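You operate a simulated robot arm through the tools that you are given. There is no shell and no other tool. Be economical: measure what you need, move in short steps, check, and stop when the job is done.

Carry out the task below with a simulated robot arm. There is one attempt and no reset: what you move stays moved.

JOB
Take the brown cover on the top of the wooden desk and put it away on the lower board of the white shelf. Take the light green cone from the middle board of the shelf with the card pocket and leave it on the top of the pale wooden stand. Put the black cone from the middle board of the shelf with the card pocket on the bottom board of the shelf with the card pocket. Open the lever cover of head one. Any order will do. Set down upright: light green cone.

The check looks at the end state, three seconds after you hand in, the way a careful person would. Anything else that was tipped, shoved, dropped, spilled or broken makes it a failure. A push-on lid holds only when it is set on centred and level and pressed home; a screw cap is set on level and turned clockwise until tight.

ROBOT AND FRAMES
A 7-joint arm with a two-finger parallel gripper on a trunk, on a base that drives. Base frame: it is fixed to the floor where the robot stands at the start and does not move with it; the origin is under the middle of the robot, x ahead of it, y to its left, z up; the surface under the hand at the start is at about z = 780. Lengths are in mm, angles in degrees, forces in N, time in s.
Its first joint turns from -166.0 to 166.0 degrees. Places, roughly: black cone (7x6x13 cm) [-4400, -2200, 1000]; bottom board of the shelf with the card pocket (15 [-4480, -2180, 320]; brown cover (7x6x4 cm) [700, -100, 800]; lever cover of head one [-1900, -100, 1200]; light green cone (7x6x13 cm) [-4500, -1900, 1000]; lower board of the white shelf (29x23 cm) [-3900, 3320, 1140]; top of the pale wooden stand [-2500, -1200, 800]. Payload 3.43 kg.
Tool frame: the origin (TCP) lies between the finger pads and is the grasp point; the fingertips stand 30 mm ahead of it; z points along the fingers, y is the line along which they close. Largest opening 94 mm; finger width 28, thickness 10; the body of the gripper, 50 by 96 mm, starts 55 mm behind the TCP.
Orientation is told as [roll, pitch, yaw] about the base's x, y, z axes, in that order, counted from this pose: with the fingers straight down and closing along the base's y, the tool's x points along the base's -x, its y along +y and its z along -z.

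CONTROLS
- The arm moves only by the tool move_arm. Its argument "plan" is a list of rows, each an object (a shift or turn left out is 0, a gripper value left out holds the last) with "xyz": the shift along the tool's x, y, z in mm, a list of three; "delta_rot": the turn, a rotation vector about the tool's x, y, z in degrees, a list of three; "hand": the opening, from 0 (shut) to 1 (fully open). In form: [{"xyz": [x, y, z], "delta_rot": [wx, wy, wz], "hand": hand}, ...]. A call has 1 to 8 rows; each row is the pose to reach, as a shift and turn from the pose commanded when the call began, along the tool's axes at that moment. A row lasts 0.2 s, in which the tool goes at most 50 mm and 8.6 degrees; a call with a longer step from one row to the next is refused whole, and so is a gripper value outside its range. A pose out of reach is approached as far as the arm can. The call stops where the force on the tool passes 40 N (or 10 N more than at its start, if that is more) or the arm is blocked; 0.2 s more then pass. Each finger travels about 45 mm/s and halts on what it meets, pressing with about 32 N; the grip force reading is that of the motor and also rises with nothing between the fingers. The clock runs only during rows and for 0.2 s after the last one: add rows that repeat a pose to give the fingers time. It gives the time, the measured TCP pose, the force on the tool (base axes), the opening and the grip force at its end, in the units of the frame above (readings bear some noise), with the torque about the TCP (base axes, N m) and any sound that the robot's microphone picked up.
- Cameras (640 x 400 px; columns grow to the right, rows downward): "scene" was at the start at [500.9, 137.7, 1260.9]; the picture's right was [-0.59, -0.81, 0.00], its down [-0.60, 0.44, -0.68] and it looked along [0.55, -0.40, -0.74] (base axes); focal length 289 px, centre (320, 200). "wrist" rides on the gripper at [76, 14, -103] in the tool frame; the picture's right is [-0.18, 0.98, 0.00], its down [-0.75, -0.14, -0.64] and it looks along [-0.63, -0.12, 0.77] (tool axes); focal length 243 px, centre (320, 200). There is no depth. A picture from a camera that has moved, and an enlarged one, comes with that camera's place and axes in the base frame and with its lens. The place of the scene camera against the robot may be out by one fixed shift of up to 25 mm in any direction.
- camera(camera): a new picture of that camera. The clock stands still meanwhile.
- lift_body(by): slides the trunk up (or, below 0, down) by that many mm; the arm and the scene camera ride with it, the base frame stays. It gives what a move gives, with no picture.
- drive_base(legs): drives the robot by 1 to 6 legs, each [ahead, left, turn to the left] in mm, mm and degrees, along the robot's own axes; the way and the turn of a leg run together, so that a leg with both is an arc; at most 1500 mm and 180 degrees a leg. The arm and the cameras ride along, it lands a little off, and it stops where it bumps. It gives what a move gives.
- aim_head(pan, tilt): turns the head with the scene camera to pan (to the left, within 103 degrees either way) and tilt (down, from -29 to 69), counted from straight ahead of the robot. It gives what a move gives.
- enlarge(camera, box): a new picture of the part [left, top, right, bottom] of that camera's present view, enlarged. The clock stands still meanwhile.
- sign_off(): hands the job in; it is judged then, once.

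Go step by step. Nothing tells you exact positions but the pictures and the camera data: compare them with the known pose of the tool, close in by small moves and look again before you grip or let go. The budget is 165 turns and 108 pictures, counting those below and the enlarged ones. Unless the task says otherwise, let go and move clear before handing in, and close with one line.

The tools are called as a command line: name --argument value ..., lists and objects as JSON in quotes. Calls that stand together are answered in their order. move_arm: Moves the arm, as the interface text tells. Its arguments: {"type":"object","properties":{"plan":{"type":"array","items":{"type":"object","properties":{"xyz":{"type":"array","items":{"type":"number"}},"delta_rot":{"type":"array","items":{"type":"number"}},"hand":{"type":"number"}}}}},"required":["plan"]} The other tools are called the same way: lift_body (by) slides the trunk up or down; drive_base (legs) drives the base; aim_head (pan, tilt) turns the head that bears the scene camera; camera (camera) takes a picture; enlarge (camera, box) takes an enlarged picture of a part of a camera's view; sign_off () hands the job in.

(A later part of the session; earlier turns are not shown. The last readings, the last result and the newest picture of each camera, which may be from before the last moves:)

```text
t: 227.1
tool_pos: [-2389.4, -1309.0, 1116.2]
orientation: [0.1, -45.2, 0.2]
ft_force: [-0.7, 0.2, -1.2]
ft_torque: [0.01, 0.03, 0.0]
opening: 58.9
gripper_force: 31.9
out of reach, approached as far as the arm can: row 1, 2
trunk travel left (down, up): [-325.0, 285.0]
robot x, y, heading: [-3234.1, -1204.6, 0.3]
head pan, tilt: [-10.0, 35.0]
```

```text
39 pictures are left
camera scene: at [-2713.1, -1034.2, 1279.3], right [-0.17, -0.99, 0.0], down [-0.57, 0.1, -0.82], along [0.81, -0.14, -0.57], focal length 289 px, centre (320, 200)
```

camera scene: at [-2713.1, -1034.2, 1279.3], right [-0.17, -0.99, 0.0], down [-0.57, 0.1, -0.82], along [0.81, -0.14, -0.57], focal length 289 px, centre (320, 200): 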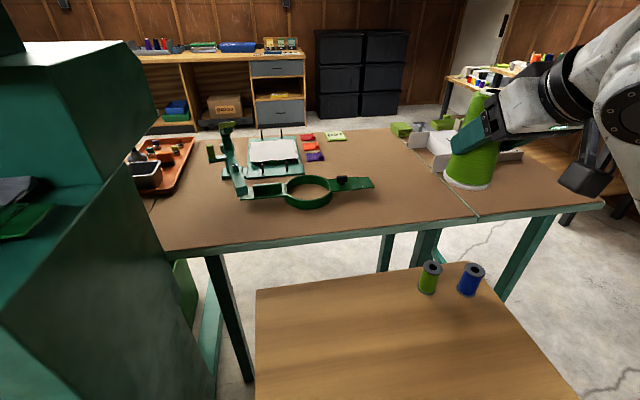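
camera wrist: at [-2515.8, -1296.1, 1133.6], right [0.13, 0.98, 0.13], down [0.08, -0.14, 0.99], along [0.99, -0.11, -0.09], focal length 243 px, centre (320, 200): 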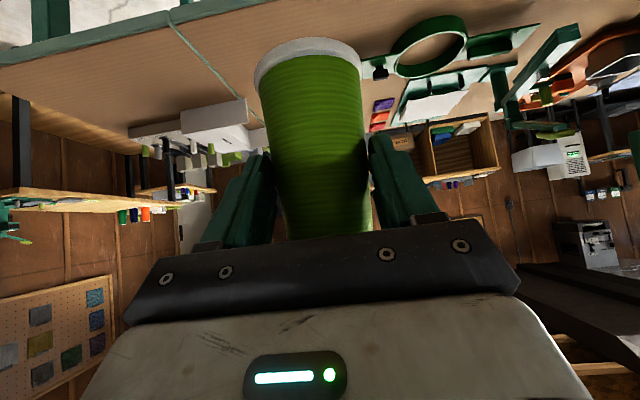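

The arm is tracking the command again. I'll swing back to above the free spot at z≈1000.

move_arm --plan '[{"xyz": [35, 25, -2]}, {"xyz": [70, 50, -4]}, {"xyz": [105, 75, -6]}, {"xyz": [140, 100, -8]}, {"xyz": [174, 124, -10]}, {"xyz": [174, 124, -10]}]'

camera --camera "scene"

camera --camera "wrist"

```text
t: 228.4
tool_pos: [-2456.6, -1185.7, 984.6]
orientation: [0.1, -45.2, 0.3]
ft_force: [1.0, -0.2, -1.9]
ft_torque: [-0.01, 0.04, 0.04]
opening: 58.7
gripper_force: 32.2
out of reach, approached as far as the arm can: row 3, 4, 5, 6
trunk travel left (down, up): [-325.0, 285.0]
robot x, y, heading: [-3238.8, -1204.5, 0.2]
head pan, tilt: [-10.0, 35.0]
```

```text
38 pictures are left
camera scene: at [-2713.0, -1034.1, 1279.2], right [-0.17, -0.99, 0.0], down [-0.57, 0.1, -0.82], along [0.81, -0.14, -0.57], focal length 289 px, centre (320, 200)
```

scene: 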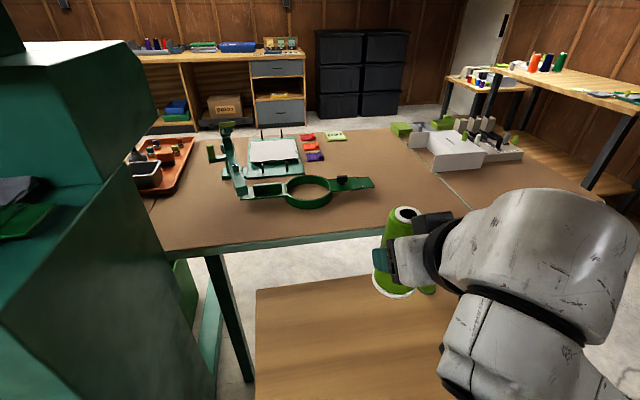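

```text
37 pictures are left
camera wrist: at [-2583.2, -1172.9, 1003.3], right [0.12, 0.98, 0.13], down [0.08, -0.14, 0.99], along [0.99, -0.11, -0.09], focal length 243 px, centre (320, 200)
```

wrist: 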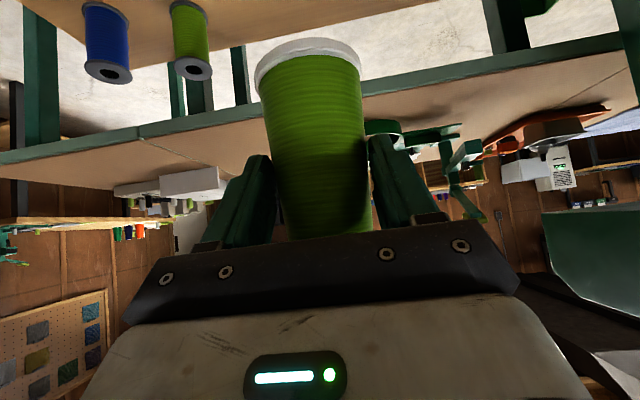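

The arm can't fold further back, so I'll back the base by 60 mm and then lower towards the stand.

drive_base --legs '[[-60, 0, 0]]'

move_arm --plan '[{"xyz": [14, 0, 14]}, {"xyz": [28, 0, 28]}, {"xyz": [38, 0, 38]}]'

camera --camera "wrist"

camera --camera "scene"

```text
t: 229.4
tool_pos: [-2516.7, -1185.6, 986.5]
orientation: [0.1, -45.1, 0.2]
ft_force: [1.4, 0.2, -2.5]
ft_torque: [-0.04, 0.03, 0.0]
opening: 58.8
gripper_force: 31.5
trunk travel left (down, up): [-325.0, 285.0]
robot x, y, heading: [-3295.7, -1202.2, 0.2]
head pan, tilt: [-10.0, 35.0]
```

```text
t: 230.2
tool_pos: [-2517.7, -1187.2, 931.3]
orientation: [-0.1, -45.1, 0.2]
ft_force: [-0.6, -0.2, -0.9]
ft_torque: [-0.04, -0.01, 0.02]
opening: 58.5
gripper_force: 31.8
trunk travel left (down, up): [-325.0, 285.0]
robot x, y, heading: [-3298.7, -1206.4, 0.1]
head pan, tilt: [-10.0, 35.0]
```

```text
36 pictures are left
camera wrist: at [-2642.8, -1174.0, 949.3], right [0.13, 0.98, 0.13], down [0.08, -0.14, 0.99], along [0.99, -0.11, -0.09], focal length 243 px, centre (320, 200)
```

wrist: 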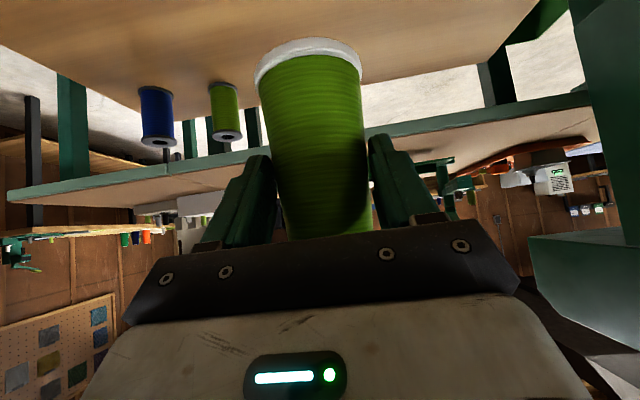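

```text
35 pictures are left
camera scene: at [-2773.9, -1034.5, 1279.3], right [-0.17, -0.99, 0.0], down [-0.57, 0.1, -0.82], along [0.81, -0.14, -0.57], focal length 289 px, centre (320, 200)
```

scene: 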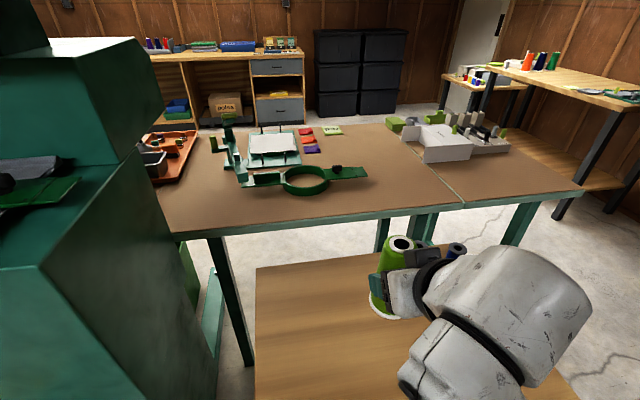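

The spot is clear of the spools. I'll lower in small guarded steps until the base touches.

move_arm --plan '[{"xyz": [4, 0, 4]}, {"xyz": [8, 0, 8]}, {"xyz": [12, 0, 12]}, {"xyz": [15, 0, 15]}, {"xyz": [18, 0, 18]}, {"xyz": [20.5, 0, 20.5]}, {"xyz": [23, 0, 23]}, {"xyz": [25, 0, 25]}]'

enlarge --camera "scene" --box '[330, 220, 490, 340]'

```text
t: 232.0
tool_pos: [-2517.3, -1186.8, 897.5]
orientation: [0.1, -45.1, 0.2]
ft_force: [0.1, 0.5, -0.2]
ft_torque: [-0.03, 0.06, 0.01]
opening: 58.8
gripper_force: 32.0
trunk travel left (down, up): [-325.0, 285.0]
robot x, y, heading: [-3296.2, -1205.6, 0.4]
head pan, tilt: [-10.0, 35.0]
```

```text
3.33 times, centred on (410, 280) of scene
camera zoom: at [-2773.9, -1034.4, 1279.2], right [-0.17, -0.99, 0.0], down [-0.57, 0.1, -0.82], along [0.81, -0.14, -0.57], focal length 963 px, centre (20, -67)
```

zoom: 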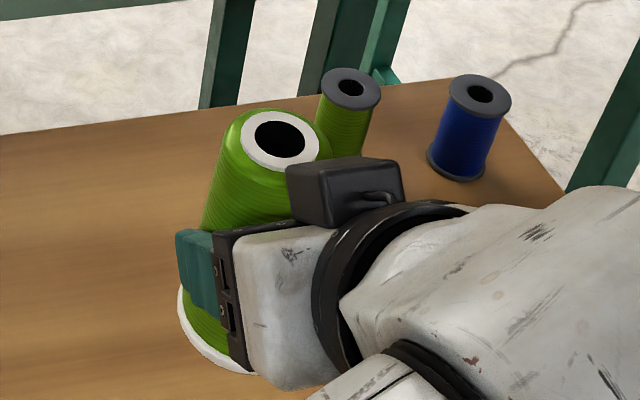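

Not touching yet; I'll continue.

move_arm --plan '[{"xyz": [2.1, 0, 2.1]}, {"xyz": [4.2, 0, 4.2]}, {"xyz": [6.3, 0, 6.3]}, {"xyz": [8.4, 0, 8.4]}, {"xyz": [10.5, 0, 10.5]}, {"xyz": [12.6, 0, 12.6]}, {"xyz": [14.7, 0, 14.7]}, {"xyz": [16.8, 0, 16.8]}]'

```text
t: 233.8
tool_pos: [-2518.0, -1184.8, 872.8]
orientation: [0.1, -45.1, 0.4]
ft_force: [-0.5, 0.4, -1.2]
ft_torque: [0.02, 0.05, -0.01]
opening: 58.8
gripper_force: 31.8
trunk travel left (down, up): [-325.0, 285.0]
robot x, y, heading: [-3295.2, -1209.0, 0.2]
head pan, tilt: [-10.0, 35.0]
```

move_arm --plan '[{"xyz": [2.1, 0, 2.1]}, {"xyz": [4.2, 0, 4.2]}, {"xyz": [6.3, 0, 6.3]}, {"xyz": [8.4, 0, 8.4]}, {"xyz": [10.5, 0, 10.5]}, {"xyz": [12.6, 0, 12.6]}, {"xyz": [14.7, 0, 14.7]}, {"xyz": [16.8, 0, 16.8]}]'

camera --camera "wrist"

```text
t: 235.6
tool_pos: [-2517.8, -1187.3, 849.1]
orientation: [0.1, -45.2, 0.2]
ft_force: [0.0, 0.6, -1.0]
ft_torque: [-0.01, 0.01, -0.03]
opening: 58.2
gripper_force: 31.8
trunk travel left (down, up): [-325.0, 285.0]
robot x, y, heading: [-3296.9, -1205.6, 0.2]
head pan, tilt: [-10.0, 35.0]
```

```text
33 pictures are left
camera wrist: at [-2644.0, -1173.9, 867.4], right [0.12, 0.98, 0.13], down [0.08, -0.14, 0.99], along [0.99, -0.11, -0.09], focal length 243 px, centre (320, 200)
```

wrist: 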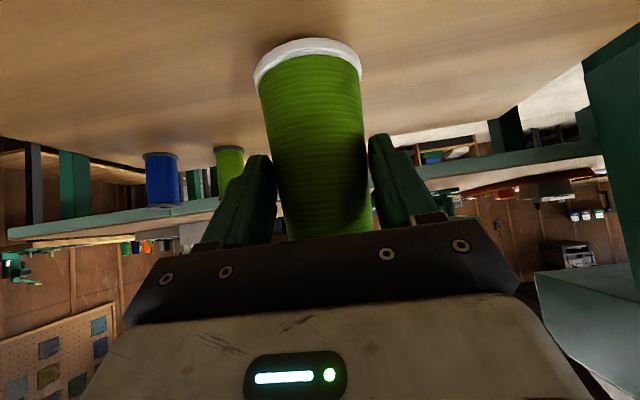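

The contact shadow is close now; continuing down.

move_arm --plan '[{"xyz": [2.1, 0, 2.1]}, {"xyz": [4.2, 0, 4.2]}, {"xyz": [6.3, 0, 6.3]}, {"xyz": [8.4, 0, 8.4]}, {"xyz": [10.5, 0, 10.5]}, {"xyz": [12.6, 0, 12.6]}, {"xyz": [14.7, 0, 14.7]}, {"xyz": [16.8, 0, 16.8]}]'

camera --camera "wrist"

```text
t: 237.3
tool_pos: [-2517.0, -1187.2, 834.4]
orientation: [0.1, -46.3, 0.1]
ft_force: [-2.5, 0.6, 12.0]
ft_torque: [0.15, 0.35, -0.02]
opening: 58.7
gripper_force: 31.9
trunk travel left (down, up): [-325.0, 285.0]
robot x, y, heading: [-3300.8, -1204.0, 0.4]
head pan, tilt: [-10.0, 35.0]
stopped in row 8: the force on the tool passed its limit at 43 N (the readings are from after the stop); the commanded pose is now the measured one
```

```text
32 pictures are left
camera wrist: at [-2643.0, -1173.6, 849.7], right [0.13, 0.98, 0.13], down [0.06, -0.14, 0.99], along [0.99, -0.12, -0.07], focal length 243 px, centre (320, 200)
```

wrist: 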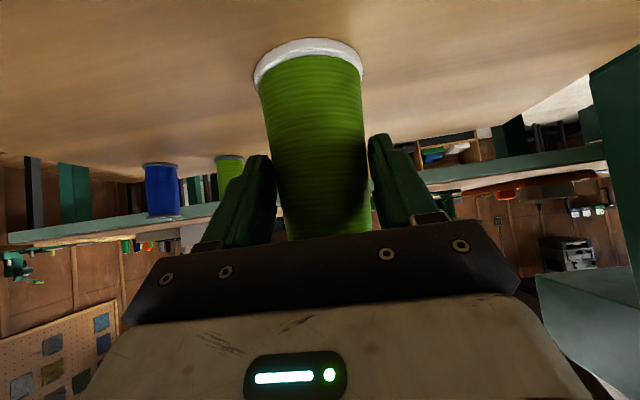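

It's touching. I'll release gently and back off along the fingers.

move_arm --plan '[{"xyz": [0, 0, 0], "hand": 0.66}, {"xyz": [0, 0, 0], "hand": 0.75}, {"xyz": [0, 0, 0], "hand": 1}, {"xyz": [0, 0, 0], "hand": 1}, {"xyz": [0, 0, 0], "hand": 1}, {"xyz": [0, 0, -20], "hand": 1}, {"xyz": [0, 0, -60], "hand": 1}, {"xyz": [0, 0, -100], "hand": 1}]'

camera --camera "wrist"

```text
t: 239.1
tool_pos: [-2567.7, -1190.5, 881.2]
orientation: [0.0, -45.9, 0.1]
ft_force: [0.0, 0.2, 0.9]
ft_torque: [0.03, 0.01, 0.02]
opening: 93.9
gripper_force: 0.0
out of reach, approached as far as the arm can: row 8
trunk travel left (down, up): [-325.0, 285.0]
robot x, y, heading: [-3298.8, -1202.8, 0.1]
head pan, tilt: [-10.0, 35.0]
```

```text
31 pictures are left
camera wrist: at [-2694.2, -1176.0, 897.2], right [0.13, 0.98, 0.13], down [0.06, -0.14, 0.99], along [0.99, -0.12, -0.08], focal length 243 px, centre (320, 200)
```

wrist: 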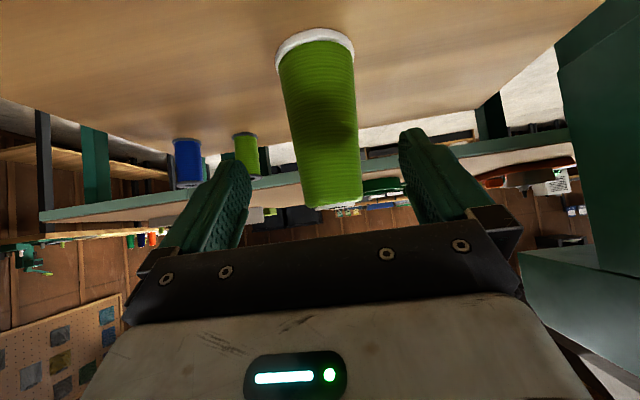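

The green cone stands upright on the stand. I'll back the base straight away and take one look to confirm, then go to the black cone.

drive_base --legs '[[-320, 0, 0]]'

camera --camera "scene"

drive_base --legs '[[0, 0, 179.5], [0, 1210, 0]]'

aim_head --pan -30 --tilt 30

camera --camera "wrist"

```text
t: 241.2
tool_pos: [-2888.6, -1191.5, 881.7]
orientation: [0.1, -46.0, 0.2]
ft_force: [-0.1, 0.1, 0.4]
ft_torque: [0.02, -0.01, 0.01]
opening: 94.0
gripper_force: 0.1
trunk travel left (down, up): [-325.0, 285.0]
robot x, y, heading: [-3617.3, -1207.3, -0.1]
head pan, tilt: [-10.0, 35.0]
```

```text
30 pictures are left
camera scene: at [-3094.7, -1036.2, 1279.2], right [-0.17, -0.99, 0.0], down [-0.57, 0.1, -0.82], along [0.81, -0.14, -0.57], focal length 289 px, centre (320, 200)
```

scene: 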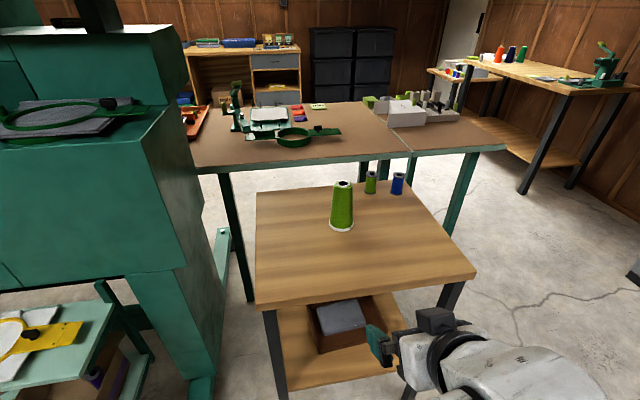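

```text
t: 247.0
tool_pos: [-4204.3, -778.0, 881.0]
orientation: [-0.9, -45.8, 141.7]
ft_force: [16.0, 5.1, 3.3]
ft_torque: [0.01, 0.0, 0.07]
opening: 86.2
gripper_force: 0.0
trunk travel left (down, up): [-325.0, 285.0]
robot x, y, heading: [-3618.2, -1207.1, 144.2]
head pan, tilt: [-10.0, 35.0]
stopped in leg 1: the force on the tool passed its limit at 58 N (the readings are from after the stop); the commanded pose is now the measured one
```

```text
t: 247.8
tool_pos: [-4205.1, -779.5, 881.9]
orientation: [-0.8, -45.7, 141.9]
ft_force: [25.0, 7.5, 2.3]
ft_torque: [0.02, -0.13, 0.12]
opening: 81.9
gripper_force: 0.0
trunk travel left (down, up): [-325.0, 285.0]
robot x, y, heading: [-3617.7, -1205.6, 144.1]
head pan, tilt: [-30.0, 30.0]
```

```text
29 pictures are left
camera wrist: at [-4114.4, -870.6, 897.9], right [-0.71, -0.69, 0.12], down [0.03, 0.14, 0.99], along [-0.7, 0.71, -0.08], focal length 243 px, centre (320, 200)
```

wrist: 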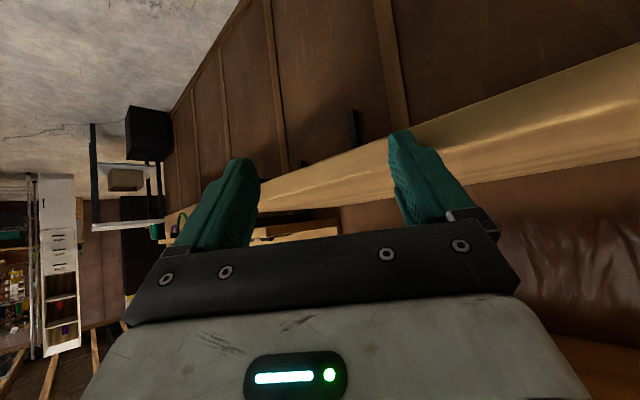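

A finger touched the fixed wall board while I was turning. I'll turn back off it, shift away from the wall, and finish the turn there.

drive_base --legs '[[0, 0, -50], [0, -330, 0], [0, 0, 86], [0, 1210, 0]]'

camera --camera "scene"

camera --camera "wrist"

```text
t: 261.7
tool_pos: [-3991.7, -2402.0, 880.3]
orientation: [-0.8, -45.8, 179.0]
ft_force: [0.0, -0.3, -0.3]
ft_torque: [0.01, 0.02, 0.01]
opening: 93.9
gripper_force: 0.0
trunk travel left (down, up): [-325.0, 285.0]
robot x, y, heading: [-3262.2, -2394.7, -179.0]
head pan, tilt: [-30.0, 30.0]
```

```text
28 pictures are left
camera scene: at [-3786.9, -2560.4, 1287.1], right [0.49, 0.87, 0.0], down [0.44, -0.24, -0.87], along [-0.76, 0.42, -0.5], focal length 289 px, centre (320, 200)
```

scene: 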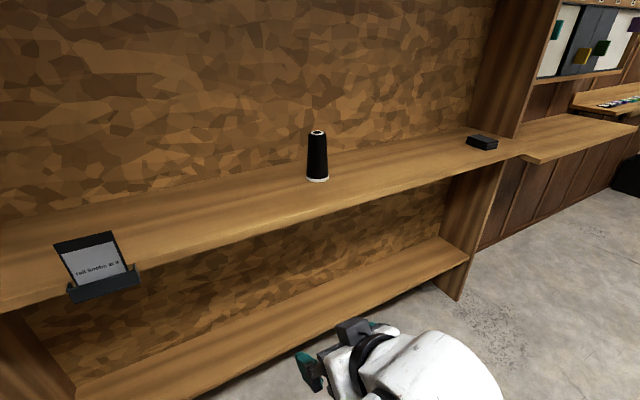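

```text
27 pictures are left
camera wrist: at [-3864.3, -2421.6, 897.6], right [-0.16, -0.98, 0.12], down [-0.06, 0.13, 0.99], along [-0.99, 0.15, -0.08], focal length 243 px, centre (320, 200)
```

wrist: 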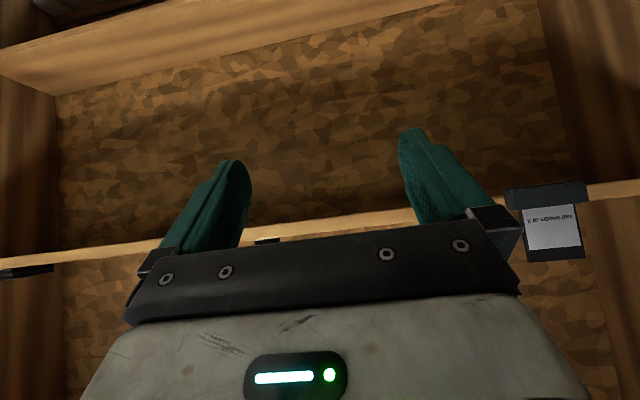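

The black cone is at about [-4450, -2198]; the card pocket hangs at the left and stays clear. I'll raise the hand and line it up in y, then drive forward.

move_arm --plan '[{"xyz": [-24, -33.5, -22.7]}, {"xyz": [-48, -67, -45.4]}, {"xyz": [-72, -100.5, -68]}, {"xyz": [-96, -134, -90.7]}, {"xyz": [-120, -168, -113.4]}, {"xyz": [-144, -202, -136]}, {"xyz": [-144, -202, -136]}]'

drive_base --legs '[[320, 0, -1]]'

camera --camera "wrist"

```text
t: 263.3
tool_pos: [-3988.2, -2200.4, 1078.8]
orientation: [-0.7, -45.7, 178.9]
ft_force: [-0.6, 0.6, 0.0]
ft_torque: [-0.02, 0.0, 0.03]
opening: 93.9
gripper_force: 0.1
out of reach, approached as far as the arm can: row 1, 2, 3
trunk travel left (down, up): [-325.0, 285.0]
robot x, y, heading: [-3264.7, -2391.1, -179.1]
head pan, tilt: [-30.0, 30.0]
```

```text
t: 265.4
tool_pos: [-4305.6, -2193.5, 1079.1]
orientation: [-0.8, -45.8, 178.0]
ft_force: [0.0, 0.0, -0.2]
ft_torque: [0.01, -0.02, 0.01]
opening: 94.0
gripper_force: 0.1
trunk travel left (down, up): [-325.0, 285.0]
robot x, y, heading: [-3583.6, -2393.3, -179.9]
head pan, tilt: [-30.0, 30.0]
```

```text
26 pictures are left
camera wrist: at [-4180.0, -2214.4, 1094.8], right [-0.17, -0.98, 0.12], down [-0.06, 0.13, 0.99], along [-0.98, 0.16, -0.08], focal length 243 px, centre (320, 200)
```

wrist: 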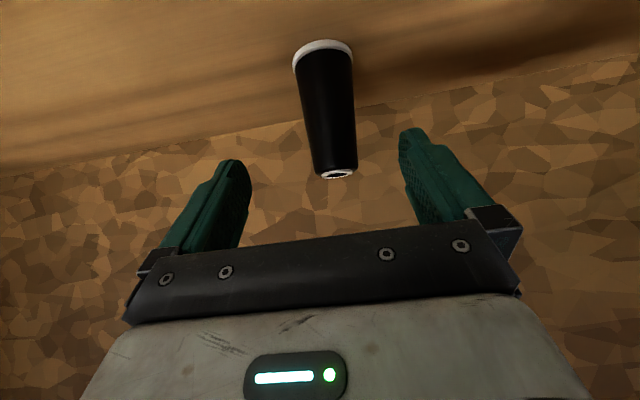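

The cone base comes out at about [-4436, -2196], z 908. I'll advance around it.

move_arm --plan '[{"xyz": [-6, 2, 38]}, {"xyz": [-12, 4, 76]}, {"xyz": [-18, 5, 112]}, {"xyz": [-22, 6, 138]}]'

camera --camera "wrist"

```text
t: 266.4
tool_pos: [-4422.3, -2195.5, 996.6]
orientation: [-0.6, -45.9, 178.0]
ft_force: [0.1, 0.3, -0.1]
ft_torque: [0.0, -0.03, 0.0]
opening: 94.0
gripper_force: 0.1
trunk travel left (down, up): [-325.0, 285.0]
robot x, y, heading: [-3587.7, -2395.2, -179.7]
head pan, tilt: [-30.0, 30.0]
```

```text
25 pictures are left
camera wrist: at [-4296.0, -2215.5, 1013.5], right [-0.17, -0.98, 0.12], down [-0.06, 0.14, 0.99], along [-0.98, 0.16, -0.08], focal length 243 px, centre (320, 200)
```

wrist: 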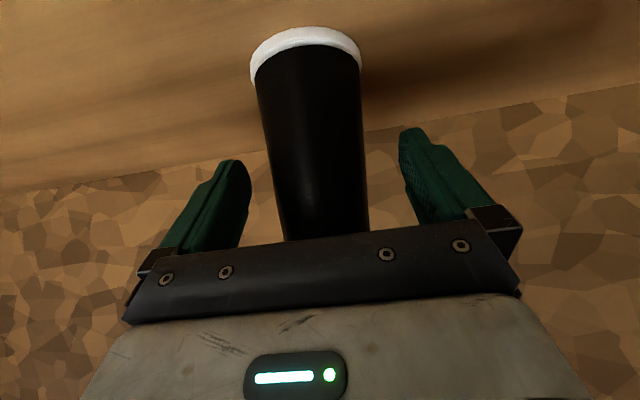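

Same geometry as with the green cone. Closing and lifting.

move_arm --plan '[{"xyz": [0, 0, 0], "hand": 0.7}, {"xyz": [0, 0, 0], "hand": 0.6}, {"xyz": [0, 0, 0], "hand": 0.4}, {"xyz": [0, 0, 0], "hand": 0}, {"xyz": [0, 0, 0], "hand": 0}, {"xyz": [-5, 0, -5], "hand": 0}, {"xyz": [-20, 0, -20], "hand": 0}, {"xyz": [-40, 0, -40], "hand": 0}]'

camera --camera "wrist"

```text
t: 268.2
tool_pos: [-4420.4, -2194.3, 1054.9]
orientation: [-0.8, -45.7, 178.0]
ft_force: [0.5, -0.2, -1.8]
ft_torque: [-0.01, -0.03, 0.03]
opening: 59.1
gripper_force: 32.5
trunk travel left (down, up): [-325.0, 285.0]
robot x, y, heading: [-3586.8, -2394.3, -180.0]
head pan, tilt: [-30.0, 30.0]
```

```text
24 pictures are left
camera wrist: at [-4294.7, -2215.9, 1071.0], right [-0.17, -0.98, 0.12], down [-0.06, 0.14, 0.99], along [-0.98, 0.16, -0.08], focal length 243 px, centre (320, 200)
```

wrist: 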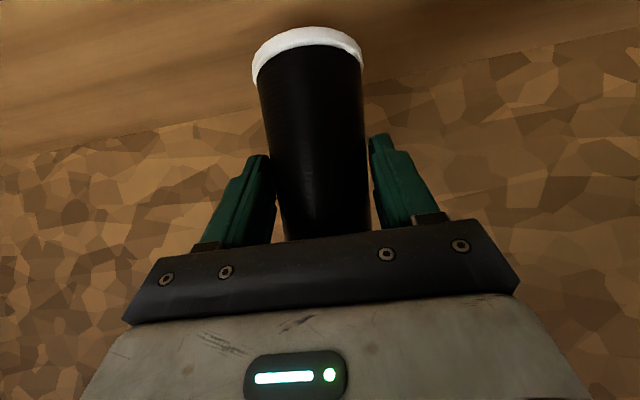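

Held. I'll back out of the shelf and lower the trunk for the bottom board.

drive_base --legs '[[-380, 0, 0]]'

lift_body --by -320

move_arm --plan '[{"xyz": [25, 0, 24]}, {"xyz": [50, 0, 49]}, {"xyz": [75, 0, 73]}, {"xyz": [100, 0, 97]}, {"xyz": [125, 0, 122]}, {"xyz": [150, 0, 146]}]'

aim_head --pan -20 --tilt 40

camera --camera "scene"

camera --camera "wrist"

```text
t: 270.6
tool_pos: [-4037.1, -2189.6, 1054.6]
orientation: [-0.8, -45.7, 177.6]
ft_force: [0.4, -0.5, -1.0]
ft_torque: [-0.01, -0.03, 0.01]
opening: 59.0
gripper_force: 31.8
trunk travel left (down, up): [-325.0, 285.0]
robot x, y, heading: [-3200.7, -2393.8, 180.0]
head pan, tilt: [-30.0, 30.0]
```

```text
t: 273.8
tool_pos: [-4036.8, -2190.8, 734.7]
orientation: [-0.7, -45.8, 177.6]
ft_force: [-0.1, 0.4, -1.0]
ft_torque: [0.0, -0.03, -0.04]
opening: 59.2
gripper_force: 32.3
trunk travel left (down, up): [-5.0, 605.0]
robot x, y, heading: [-3203.1, -2392.6, 179.7]
head pan, tilt: [-30.0, 30.0]
```

```text
t: 275.2
tool_pos: [-4036.3, -2188.5, 525.7]
orientation: [-0.7, -45.9, 177.7]
ft_force: [0.4, 0.3, -1.6]
ft_torque: [-0.02, -0.06, -0.01]
opening: 58.9
gripper_force: 31.8
trunk travel left (down, up): [-5.0, 605.0]
robot x, y, heading: [-3202.6, -2400.7, 179.4]
head pan, tilt: [-30.0, 30.0]
```

```text
t: 275.9
tool_pos: [-4036.9, -2188.4, 527.5]
orientation: [-0.7, -45.6, 177.6]
ft_force: [-0.2, 0.3, -1.7]
ft_torque: [-0.01, -0.03, -0.01]
opening: 59.0
gripper_force: 32.3
trunk travel left (down, up): [-5.0, 605.0]
robot x, y, heading: [-3201.7, -2395.1, 179.6]
head pan, tilt: [-20.0, 40.0]
```

```text
23 pictures are left
camera scene: at [-3730.6, -2568.8, 951.7], right [0.35, 0.94, 0.0], down [0.6, -0.22, -0.77], along [-0.72, 0.27, -0.64], focal length 289 px, centre (320, 200)
```

scene: 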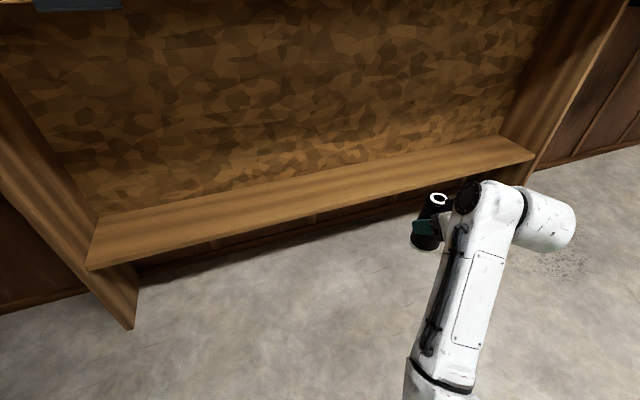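

```text
22 pictures are left
camera wrist: at [-3910.7, -2209.6, 543.2], right [-0.18, -0.98, 0.12], down [-0.06, 0.14, 0.99], along [-0.98, 0.17, -0.08], focal length 243 px, centre (320, 200)
```

wrist: 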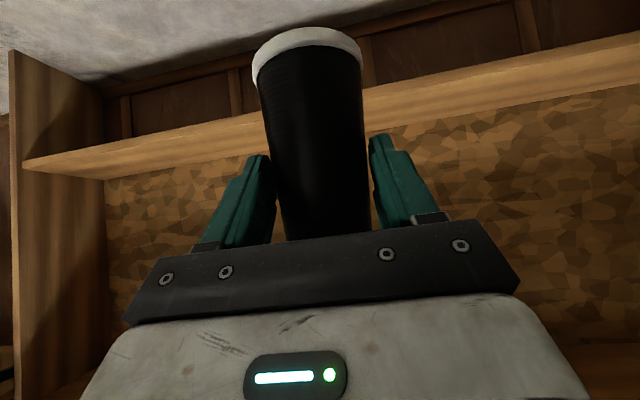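

The bottom board is empty, running from x≈-4376 (front) to -4544 (back) at z≈320. I'll drive the cone in above it.

drive_base --legs '[[410, 0, 0]]'

camera --camera "wrist"

camera --camera "scene"

```text
t: 278.5
tool_pos: [-4449.2, -2183.9, 527.7]
orientation: [-0.9, -45.7, 177.5]
ft_force: [0.2, -0.4, -1.7]
ft_torque: [0.03, -0.05, 0.0]
opening: 58.9
gripper_force: 32.1
trunk travel left (down, up): [-5.0, 605.0]
robot x, y, heading: [-3615.0, -2391.1, 179.8]
head pan, tilt: [-20.0, 40.0]
```

```text
21 pictures are left
camera wrist: at [-4323.0, -2206.9, 543.0], right [-0.18, -0.98, 0.12], down [-0.06, 0.14, 0.99], along [-0.98, 0.17, -0.08], focal length 243 px, centre (320, 200)
```

wrist: 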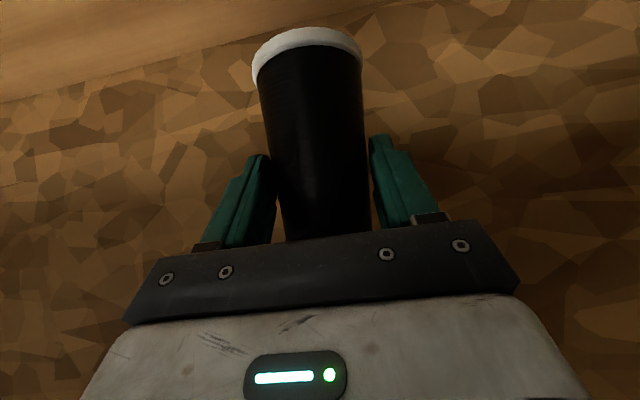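

```text
20 pictures are left
camera scene: at [-4143.0, -2566.3, 951.7], right [0.35, 0.94, 0.0], down [0.6, -0.22, -0.77], along [-0.72, 0.27, -0.64], focal length 289 px, centre (320, 200)
```

scene: 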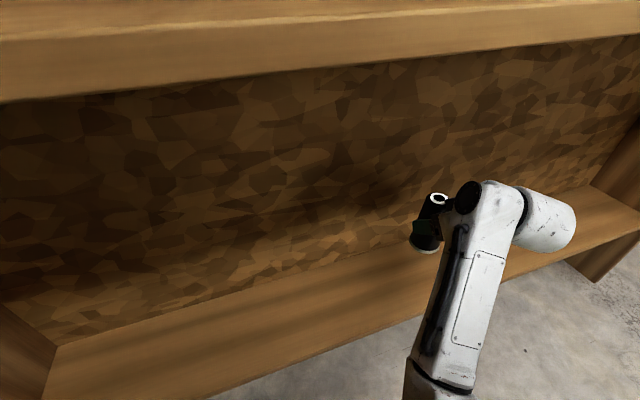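

The back panel is at x≈-4590, so the cone is well over the board. I'll lower most of the way and then go in small steps.

move_arm --plan '[{"xyz": [14, 0, 28]}, {"xyz": [32, 0, 44]}, {"xyz": [48, 0, 60]}, {"xyz": [56, 0, 68]}]'

move_arm --plan '[{"xyz": [2.1, 0, 2.1]}, {"xyz": [4.2, 0, 4.2]}, {"xyz": [6.3, 0, 6.3]}, {"xyz": [8.4, 0, 8.4]}, {"xyz": [10.5, 0, 10.5]}, {"xyz": [12.6, 0, 12.6]}, {"xyz": [14.7, 0, 14.7]}, {"xyz": [16.8, 0, 16.8]}]'

camera --camera "wrist"

```text
t: 279.5
tool_pos: [-4457.1, -2184.6, 440.2]
orientation: [-0.7, -45.6, 177.6]
ft_force: [-0.2, -0.1, -1.6]
ft_torque: [-0.01, -0.02, 0.0]
opening: 59.0
gripper_force: 32.2
trunk travel left (down, up): [-5.0, 605.0]
robot x, y, heading: [-3614.1, -2392.2, 179.9]
head pan, tilt: [-20.0, 40.0]
```

```text
t: 281.3
tool_pos: [-4459.1, -2184.1, 416.5]
orientation: [-0.8, -45.7, 177.6]
ft_force: [-0.1, 0.3, -1.5]
ft_torque: [-0.01, -0.03, -0.01]
opening: 59.0
gripper_force: 32.3
trunk travel left (down, up): [-5.0, 605.0]
robot x, y, heading: [-3617.1, -2391.9, 180.0]
head pan, tilt: [-20.0, 40.0]
```

```text
19 pictures are left
camera wrist: at [-4333.1, -2205.4, 432.2], right [-0.18, -0.98, 0.12], down [-0.06, 0.14, 0.99], along [-0.98, 0.17, -0.08], focal length 243 px, centre (320, 200)
```

wrist: 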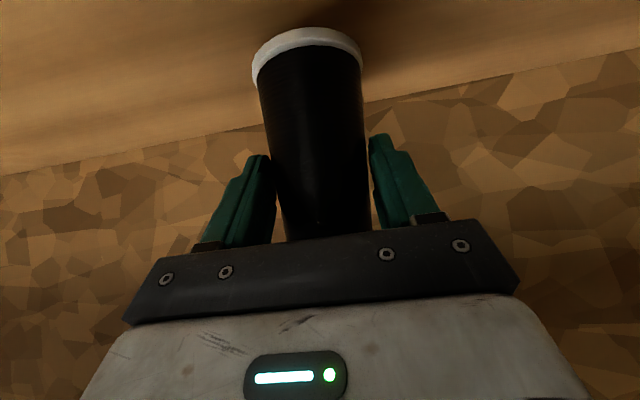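

Still above the board; continuing down.

move_arm --plan '[{"xyz": [2.8, 0, 2.8]}, {"xyz": [5.6, 0, 5.6]}, {"xyz": [8.4, 0, 8.4]}, {"xyz": [11.2, 0, 11.2]}, {"xyz": [13.3, 0, 13.3]}, {"xyz": [15.4, 0, 15.4]}, {"xyz": [17.5, 0, 17.5]}, {"xyz": [19.6, 0, 19.6]}]'

move_arm --plan '[{"xyz": [2.1, 0, 2.1]}, {"xyz": [4.2, 0, 4.2]}, {"xyz": [6.3, 0, 6.3]}, {"xyz": [8.4, 0, 8.4]}, {"xyz": [10.5, 0, 10.5]}, {"xyz": [12.6, 0, 12.6]}, {"xyz": [14.7, 0, 14.7]}, {"xyz": [16.8, 0, 16.8]}]'

camera --camera "wrist"

```text
t: 282.8
tool_pos: [-4461.2, -2181.9, 398.9]
orientation: [-1.2, -46.6, 177.8]
ft_force: [5.1, -1.2, 12.2]
ft_torque: [-0.38, -0.37, 0.09]
opening: 59.2
gripper_force: 31.7
trunk travel left (down, up): [-5.0, 605.0]
robot x, y, heading: [-3614.2, -2387.4, 179.9]
head pan, tilt: [-20.0, 40.0]
stopped in row 7: the force on the tool passed its limit at 43 N (the readings are from after the stop); the commanded pose is now the measured one
```

```text
t: 283.4
tool_pos: [-4462.0, -2181.1, 399.3]
orientation: [-1.4, -47.4, 177.9]
ft_force: [6.2, -1.1, 12.6]
ft_torque: [-0.38, -0.38, 0.1]
opening: 59.3
gripper_force: 32.1
trunk travel left (down, up): [-5.0, 605.0]
robot x, y, heading: [-3613.0, -2394.1, 180.0]
head pan, tilt: [-20.0, 40.0]
stopped in row 3: the force on the tool passed its limit at 52 N (the readings are from after the stop); the commanded pose is now the measured one
```

```text
18 pictures are left
camera wrist: at [-4336.2, -2203.9, 411.2], right [-0.18, -0.98, 0.12], down [-0.03, 0.13, 0.99], along [-0.98, 0.17, -0.05], focal length 243 px, centre (320, 200)
```

wrist: 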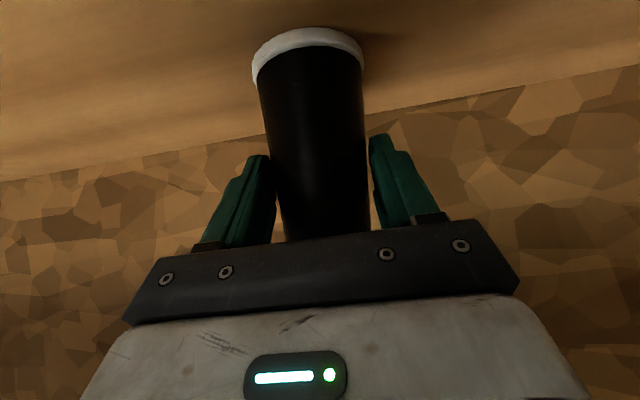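

Contact at TCP z≈399, with the cone base on the board. I'll release and withdraw along the fingers.

move_arm --plan '[{"xyz": [0, 0, 0], "hand": 0.66}, {"xyz": [0, 0, 0], "hand": 0.72}, {"xyz": [0, 0, 0], "hand": 0.85}, {"xyz": [0, 0, 0], "hand": 1}, {"xyz": [0, 0, 0], "hand": 1}, {"xyz": [0, 0, -20], "hand": 1}, {"xyz": [0, 0, -60], "hand": 1}, {"xyz": [0, 0, -105], "hand": 1}]'

camera --camera "wrist"

```text
t: 285.2
tool_pos: [-4384.2, -2187.7, 467.1]
orientation: [-1.1, -46.9, 177.8]
ft_force: [0.4, -0.1, 0.2]
ft_torque: [0.04, 0.0, -0.03]
opening: 94.3
gripper_force: 0.1
trunk travel left (down, up): [-5.0, 605.0]
robot x, y, heading: [-3614.1, -2390.5, 179.7]
head pan, tilt: [-20.0, 40.0]
```

```text
17 pictures are left
camera wrist: at [-4258.4, -2210.4, 481.0], right [-0.18, -0.98, 0.12], down [-0.04, 0.13, 0.99], along [-0.98, 0.17, -0.06], focal length 243 px, centre (320, 200)
```

wrist: 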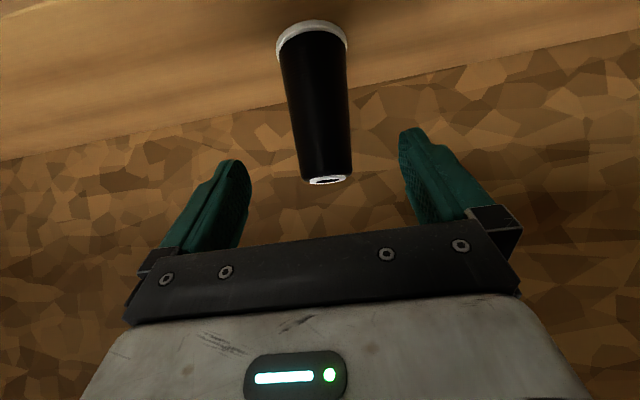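

The black cone stands on the bottom board. I'll back out, raise the trunk, and drive around to the front of head one.

drive_base --legs '[[-500, 0, 0]]'

lift_body --by 320

move_arm --plan '[{"xyz": [0, 0, -45], "hand": 0.3}, {"xyz": [0, 0, -90]}, {"xyz": [-10, 0, -130]}, {"xyz": [-30, 0, -165]}, {"xyz": [-50, 0, -200]}]'

drive_base --legs '[[0, 50, 0], [-1300, 0, 0], [-1214, 0, 0], [0, -1100, 0], [0, -1090, 0]]'

aim_head --pan -20 --tilt 10

camera --camera "scene"

```text
t: 288.1
tool_pos: [-3881.0, -2191.2, 467.0]
orientation: [-1.3, -47.2, 178.0]
ft_force: [-0.8, -0.2, 0.3]
ft_torque: [-0.03, 0.0, -0.01]
opening: 94.0
gripper_force: 0.1
trunk travel left (down, up): [-5.0, 605.0]
robot x, y, heading: [-3110.1, -2394.8, 179.6]
head pan, tilt: [-20.0, 40.0]
```

```text
t: 291.3
tool_pos: [-3881.9, -2191.4, 786.6]
orientation: [-1.3, -47.2, 177.9]
ft_force: [-0.5, 0.0, -0.5]
ft_torque: [0.02, -0.01, -0.02]
opening: 94.4
gripper_force: 0.0
trunk travel left (down, up): [-325.0, 285.0]
robot x, y, heading: [-3108.4, -2396.4, 179.7]
head pan, tilt: [-20.0, 40.0]
```

```text
t: 292.5
tool_pos: [-3805.4, -2181.3, 920.9]
orientation: [-1.2, -47.0, 177.9]
ft_force: [0.5, -0.3, 0.8]
ft_torque: [0.03, -0.03, 0.01]
opening: 28.1
gripper_force: 0.0
out of reach, approached as far as the arm can: row 3, 4, 5
trunk travel left (down, up): [-325.0, 285.0]
robot x, y, heading: [-3109.9, -2395.2, 179.9]
head pan, tilt: [-20.0, 40.0]
```

```text
t: 315.7
tool_pos: [-1324.5, -22.1, 920.8]
orientation: [-1.3, -47.0, 178.3]
ft_force: [0.1, 1.0, -0.1]
ft_torque: [-0.01, 0.0, 0.01]
opening: 28.2
gripper_force: 0.2
trunk travel left (down, up): [-325.0, 285.0]
robot x, y, heading: [-627.2, -233.3, -179.9]
head pan, tilt: [-20.0, 40.0]
```

```text
t: 316.7
tool_pos: [-1324.6, -22.6, 919.9]
orientation: [-1.3, -47.0, 178.3]
ft_force: [-0.5, 0.0, 0.0]
ft_torque: [0.03, -0.01, 0.0]
opening: 28.2
gripper_force: 0.1
trunk travel left (down, up): [-325.0, 285.0]
robot x, y, heading: [-627.6, -232.4, -179.7]
head pan, tilt: [-20.0, 10.0]
```

```text
16 pictures are left
camera scene: at [-1161.8, -407.4, 1319.3], right [0.34, 0.94, 0.0], down [0.16, -0.06, -0.98], along [-0.93, 0.33, -0.17], focal length 289 px, centre (320, 200)
```

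scene: 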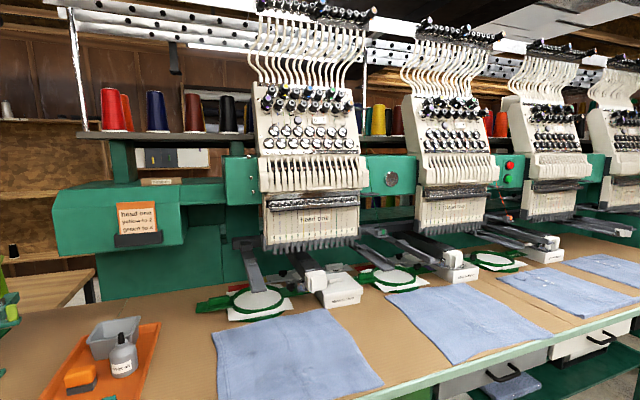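

enlarge --camera "scene" --box '[245, 140, 385, 260]'

```text
3.33 times, centred on (315, 200) of scene
camera zoom: at [-1161.8, -407.4, 1319.3], right [0.34, 0.94, 0.0], down [0.16, -0.06, -0.98], along [-0.93, 0.33, -0.17], focal length 963 px, centre (337, 200)
```

zoom: 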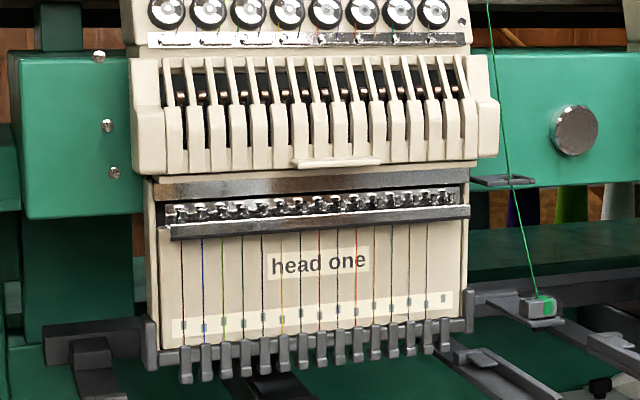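

The lever cover is the cream slotted flap on head one, with a lip at its bottom edge at z≈1200. I'll raise the hand, turn the tool nearly horizontal with closed fingers, then drive closer.

move_arm --plan '[{"xyz": [-25, 0, -23], "delta_rot": [0, -6.5, 0], "hand": 0}, {"xyz": [-50, 0, -47], "delta_rot": [0, -13, 0]}, {"xyz": [-75, 0, -70], "delta_rot": [0, -19.5, 0]}, {"xyz": [-100, 0, -94], "delta_rot": [0, -26, 0]}, {"xyz": [-125, 0, -117], "delta_rot": [0, -32.5, 0]}, {"xyz": [-150, 0, -140], "delta_rot": [0, -38, 0]}, {"xyz": [-165, 0, -155], "delta_rot": [0, -40, 0]}, {"xyz": [-165, 0, -155], "delta_rot": [0, -40, 0]}]'

drive_base --legs '[[300, 0, 0]]'

camera --camera "wrist"

camera --camera "scene"

```text
t: 318.5
tool_pos: [-1366.1, 3.0, 1150.3]
orientation: [-16.6, -87.1, -166.1]
ft_force: [0.7, -0.3, -0.6]
ft_torque: [0.02, 0.01, -0.04]
opening: 0.0
gripper_force: 31.8
out of reach, approached as far as the arm can: row 1, 2, 3, 4, 5, 6, 7, 8
trunk travel left (down, up): [-325.0, 285.0]
robot x, y, heading: [-624.5, -233.7, -179.8]
head pan, tilt: [-20.0, 10.0]
```

```text
t: 320.5
tool_pos: [-1665.9, -0.0, 1149.6]
orientation: [-16.2, -86.9, -166.1]
ft_force: [0.1, 0.4, -0.4]
ft_torque: [0.0, -0.01, -0.01]
opening: 0.0
gripper_force: 32.0
trunk travel left (down, up): [-325.0, 285.0]
robot x, y, heading: [-927.1, -233.2, -179.7]
head pan, tilt: [-20.0, 10.0]
```

```text
14 pictures are left
camera wrist: at [-1559.7, -19.2, 1077.8], right [-0.05, -0.98, 0.17], down [0.61, 0.1, 0.79], along [-0.79, 0.14, 0.59], focal length 243 px, centre (320, 200)
```

wrist: 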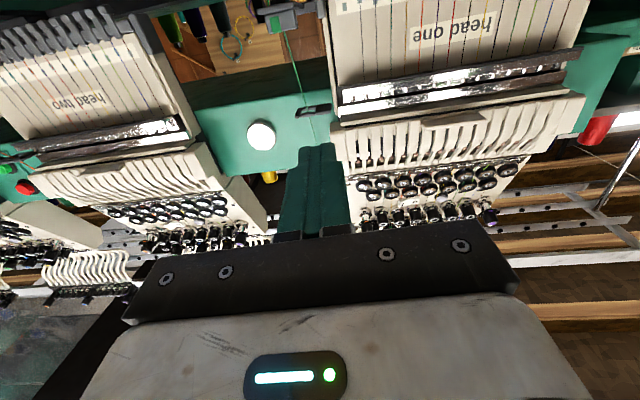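

```text
13 pictures are left
camera scene: at [-1461.0, -409.9, 1319.4], right [0.34, 0.94, 0.0], down [0.16, -0.06, -0.98], along [-0.93, 0.33, -0.17], focal length 289 px, centre (320, 200)
```

scene: 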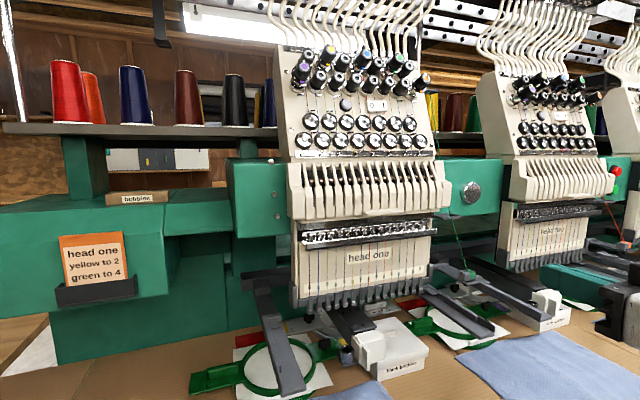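

The lip comes out at about [-1885, -152, 1205]. I'll bring the closed fingertips just in front of it and below, and check with the wrist camera.

move_arm --plan '[{"xyz": [-6, 31, 29]}, {"xyz": [-12, 63, 58]}, {"xyz": [-18, 94, 87]}, {"xyz": [-23, 126, 116]}, {"xyz": [-26, 157, 140]}, {"xyz": [-26, 157, 140]}]'

camera --camera "wrist"

```text
t: 321.9
tool_pos: [-1815.3, -153.9, 1166.3]
orientation: [-16.6, -86.9, -165.9]
ft_force: [0.0, -0.5, -0.1]
ft_torque: [0.0, -0.01, -0.01]
opening: 0.0
gripper_force: 31.7
trunk travel left (down, up): [-325.0, 285.0]
robot x, y, heading: [-929.1, -234.2, -179.7]
head pan, tilt: [-20.0, 10.0]
```

```text
12 pictures are left
camera wrist: at [-1708.9, -172.7, 1094.5], right [-0.05, -0.98, 0.17], down [0.61, 0.1, 0.79], along [-0.79, 0.14, 0.59], focal length 243 px, centre (320, 200)
```

wrist: 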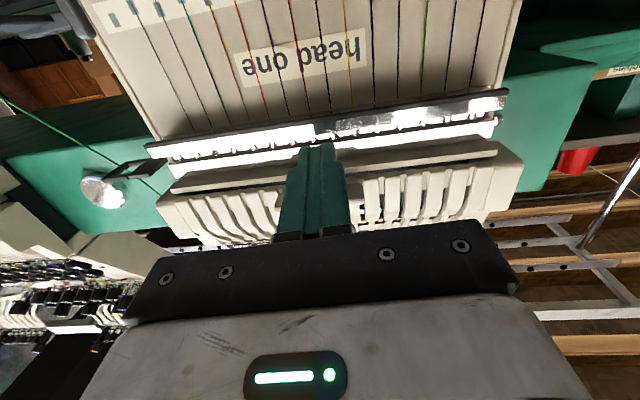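

The fingers are below the flap's bottom edge. I'll enlarge to see the lip against the fingertips.

enlarge --camera "wrist" --box '[230, 100, 430, 240]'

enlarge --camera "scene" --box '[270, 130, 470, 270]'

```text
2.86 times, centred on (330, 170) of wrist
camera zoom: at [-1708.9, -172.7, 1094.5], right [-0.05, -0.98, 0.17], down [0.61, 0.1, 0.79], along [-0.79, 0.14, 0.59], focal length 693 px, centre (291, 286)
```

zoom: 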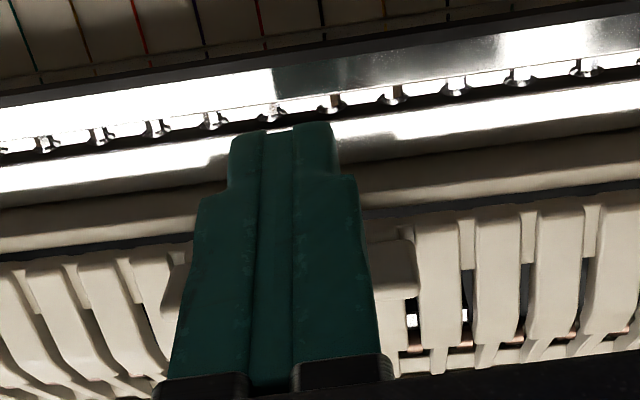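

```text
2.86 times, centred on (370, 200) of scene
camera zoom: at [-1461.1, -410.1, 1319.3], right [0.34, 0.94, 0.0], down [0.16, -0.06, -0.98], along [-0.93, 0.33, -0.17], focal length 826 px, centre (177, 200)
```

zoom: 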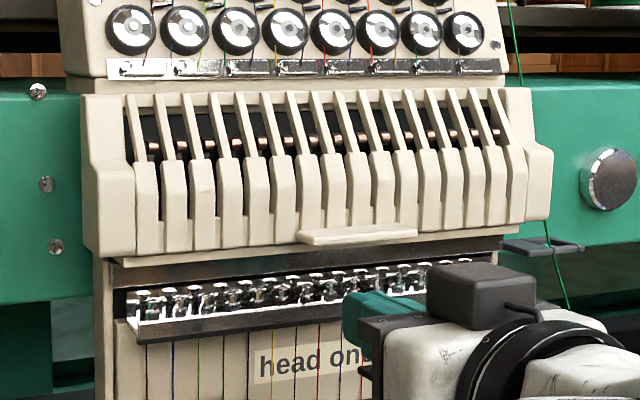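

The lip tab is at about x≈-1868, z≈1205, y≈-140, and there's about 45 mm of free space under it. I'll slip the fingertips beneath the tab and start raising it.

move_arm --plan '[{"xyz": [-11, -10, -0.6]}, {"xyz": [-12, -9.5, 12]}, {"xyz": [-13, -9, 24]}, {"xyz": [-13.5, -8.7, 32.4]}, {"xyz": [-18, -8.7, 32]}, {"xyz": [-22, -8.7, 31.8]}, {"xyz": [-26.5, -8.7, 31.7]}]'

enlarge --camera "scene" --box '[270, 130, 470, 270]'

```text
t: 323.2
tool_pos: [-1845.5, -143.2, 1179.1]
orientation: [-14.0, -86.4, -168.4]
ft_force: [11.5, -2.1, -3.2]
ft_torque: [0.02, -0.18, 0.11]
opening: 0.0
gripper_force: 32.1
trunk travel left (down, up): [-325.0, 285.0]
robot x, y, heading: [-926.8, -230.4, -179.8]
head pan, tilt: [-20.0, 10.0]
stopped in row 6: the force on the tool passed its limit at 45 N (the readings are from after the stop); the commanded pose is now the measured one
```

```text
2.86 times, centred on (370, 200) of scene
camera zoom: at [-1460.0, -410.3, 1319.6], right [0.34, 0.94, 0.0], down [0.16, -0.06, -0.98], along [-0.93, 0.33, -0.17], focal length 826 px, centre (177, 200)
```

zoom: 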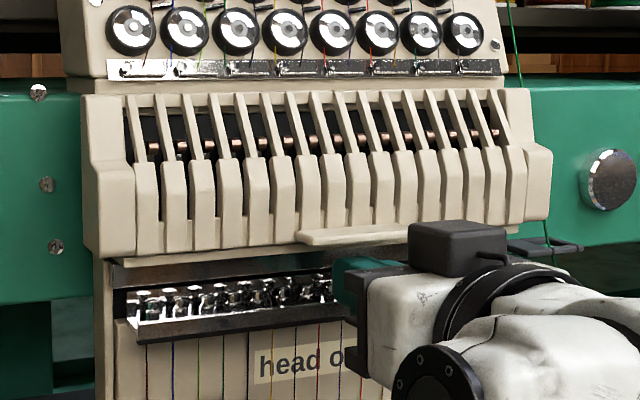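

The tips touched the face behind the tab with the flap unmoved, and they now sit a few mm under the tab. I'll back off 5 mm and raise along the flap's arc.

move_arm --plan '[{"xyz": [0.2, 0, -5]}, {"xyz": [-5.7, 0, -5.3]}, {"xyz": [-10.6, 0, -6.6]}, {"xyz": [-16.3, 0, -12.9]}, {"xyz": [-20.9, 0, -21.1]}, {"xyz": [-27.5, 0, -29.5]}, {"xyz": [-34, 0, -36.8]}]'

enlarge --camera "scene" --box '[270, 130, 470, 270]'

```text
t: 324.4
tool_pos: [-1826.9, -143.8, 1197.5]
orientation: [-10.4, -85.4, -172.2]
ft_force: [4.1, -0.3, -7.1]
ft_torque: [-0.04, -0.2, 0.02]
opening: 0.2
gripper_force: 32.2
trunk travel left (down, up): [-325.0, 285.0]
robot x, y, heading: [-921.8, -233.6, -179.5]
head pan, tilt: [-20.0, 10.0]
stopped in row 6: the force on the tool passed its limit at 45 N (the readings are from after the stop); the commanded pose is now the measured one
```

```text
2.86 times, centred on (370, 200) of scene
camera zoom: at [-1460.4, -410.2, 1319.6], right [0.34, 0.94, 0.0], down [0.16, -0.06, -0.98], along [-0.93, 0.33, -0.17], focal length 826 px, centre (177, 200)
```

zoom: 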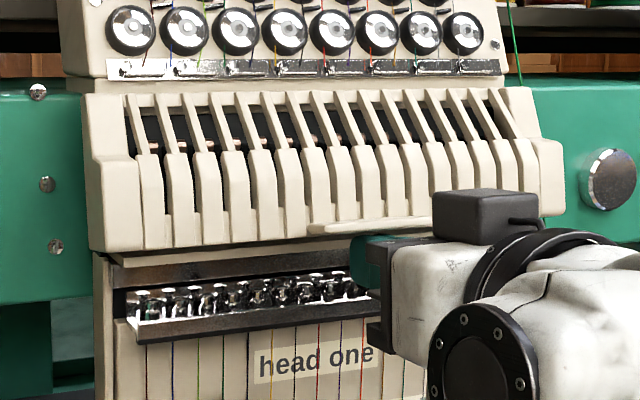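

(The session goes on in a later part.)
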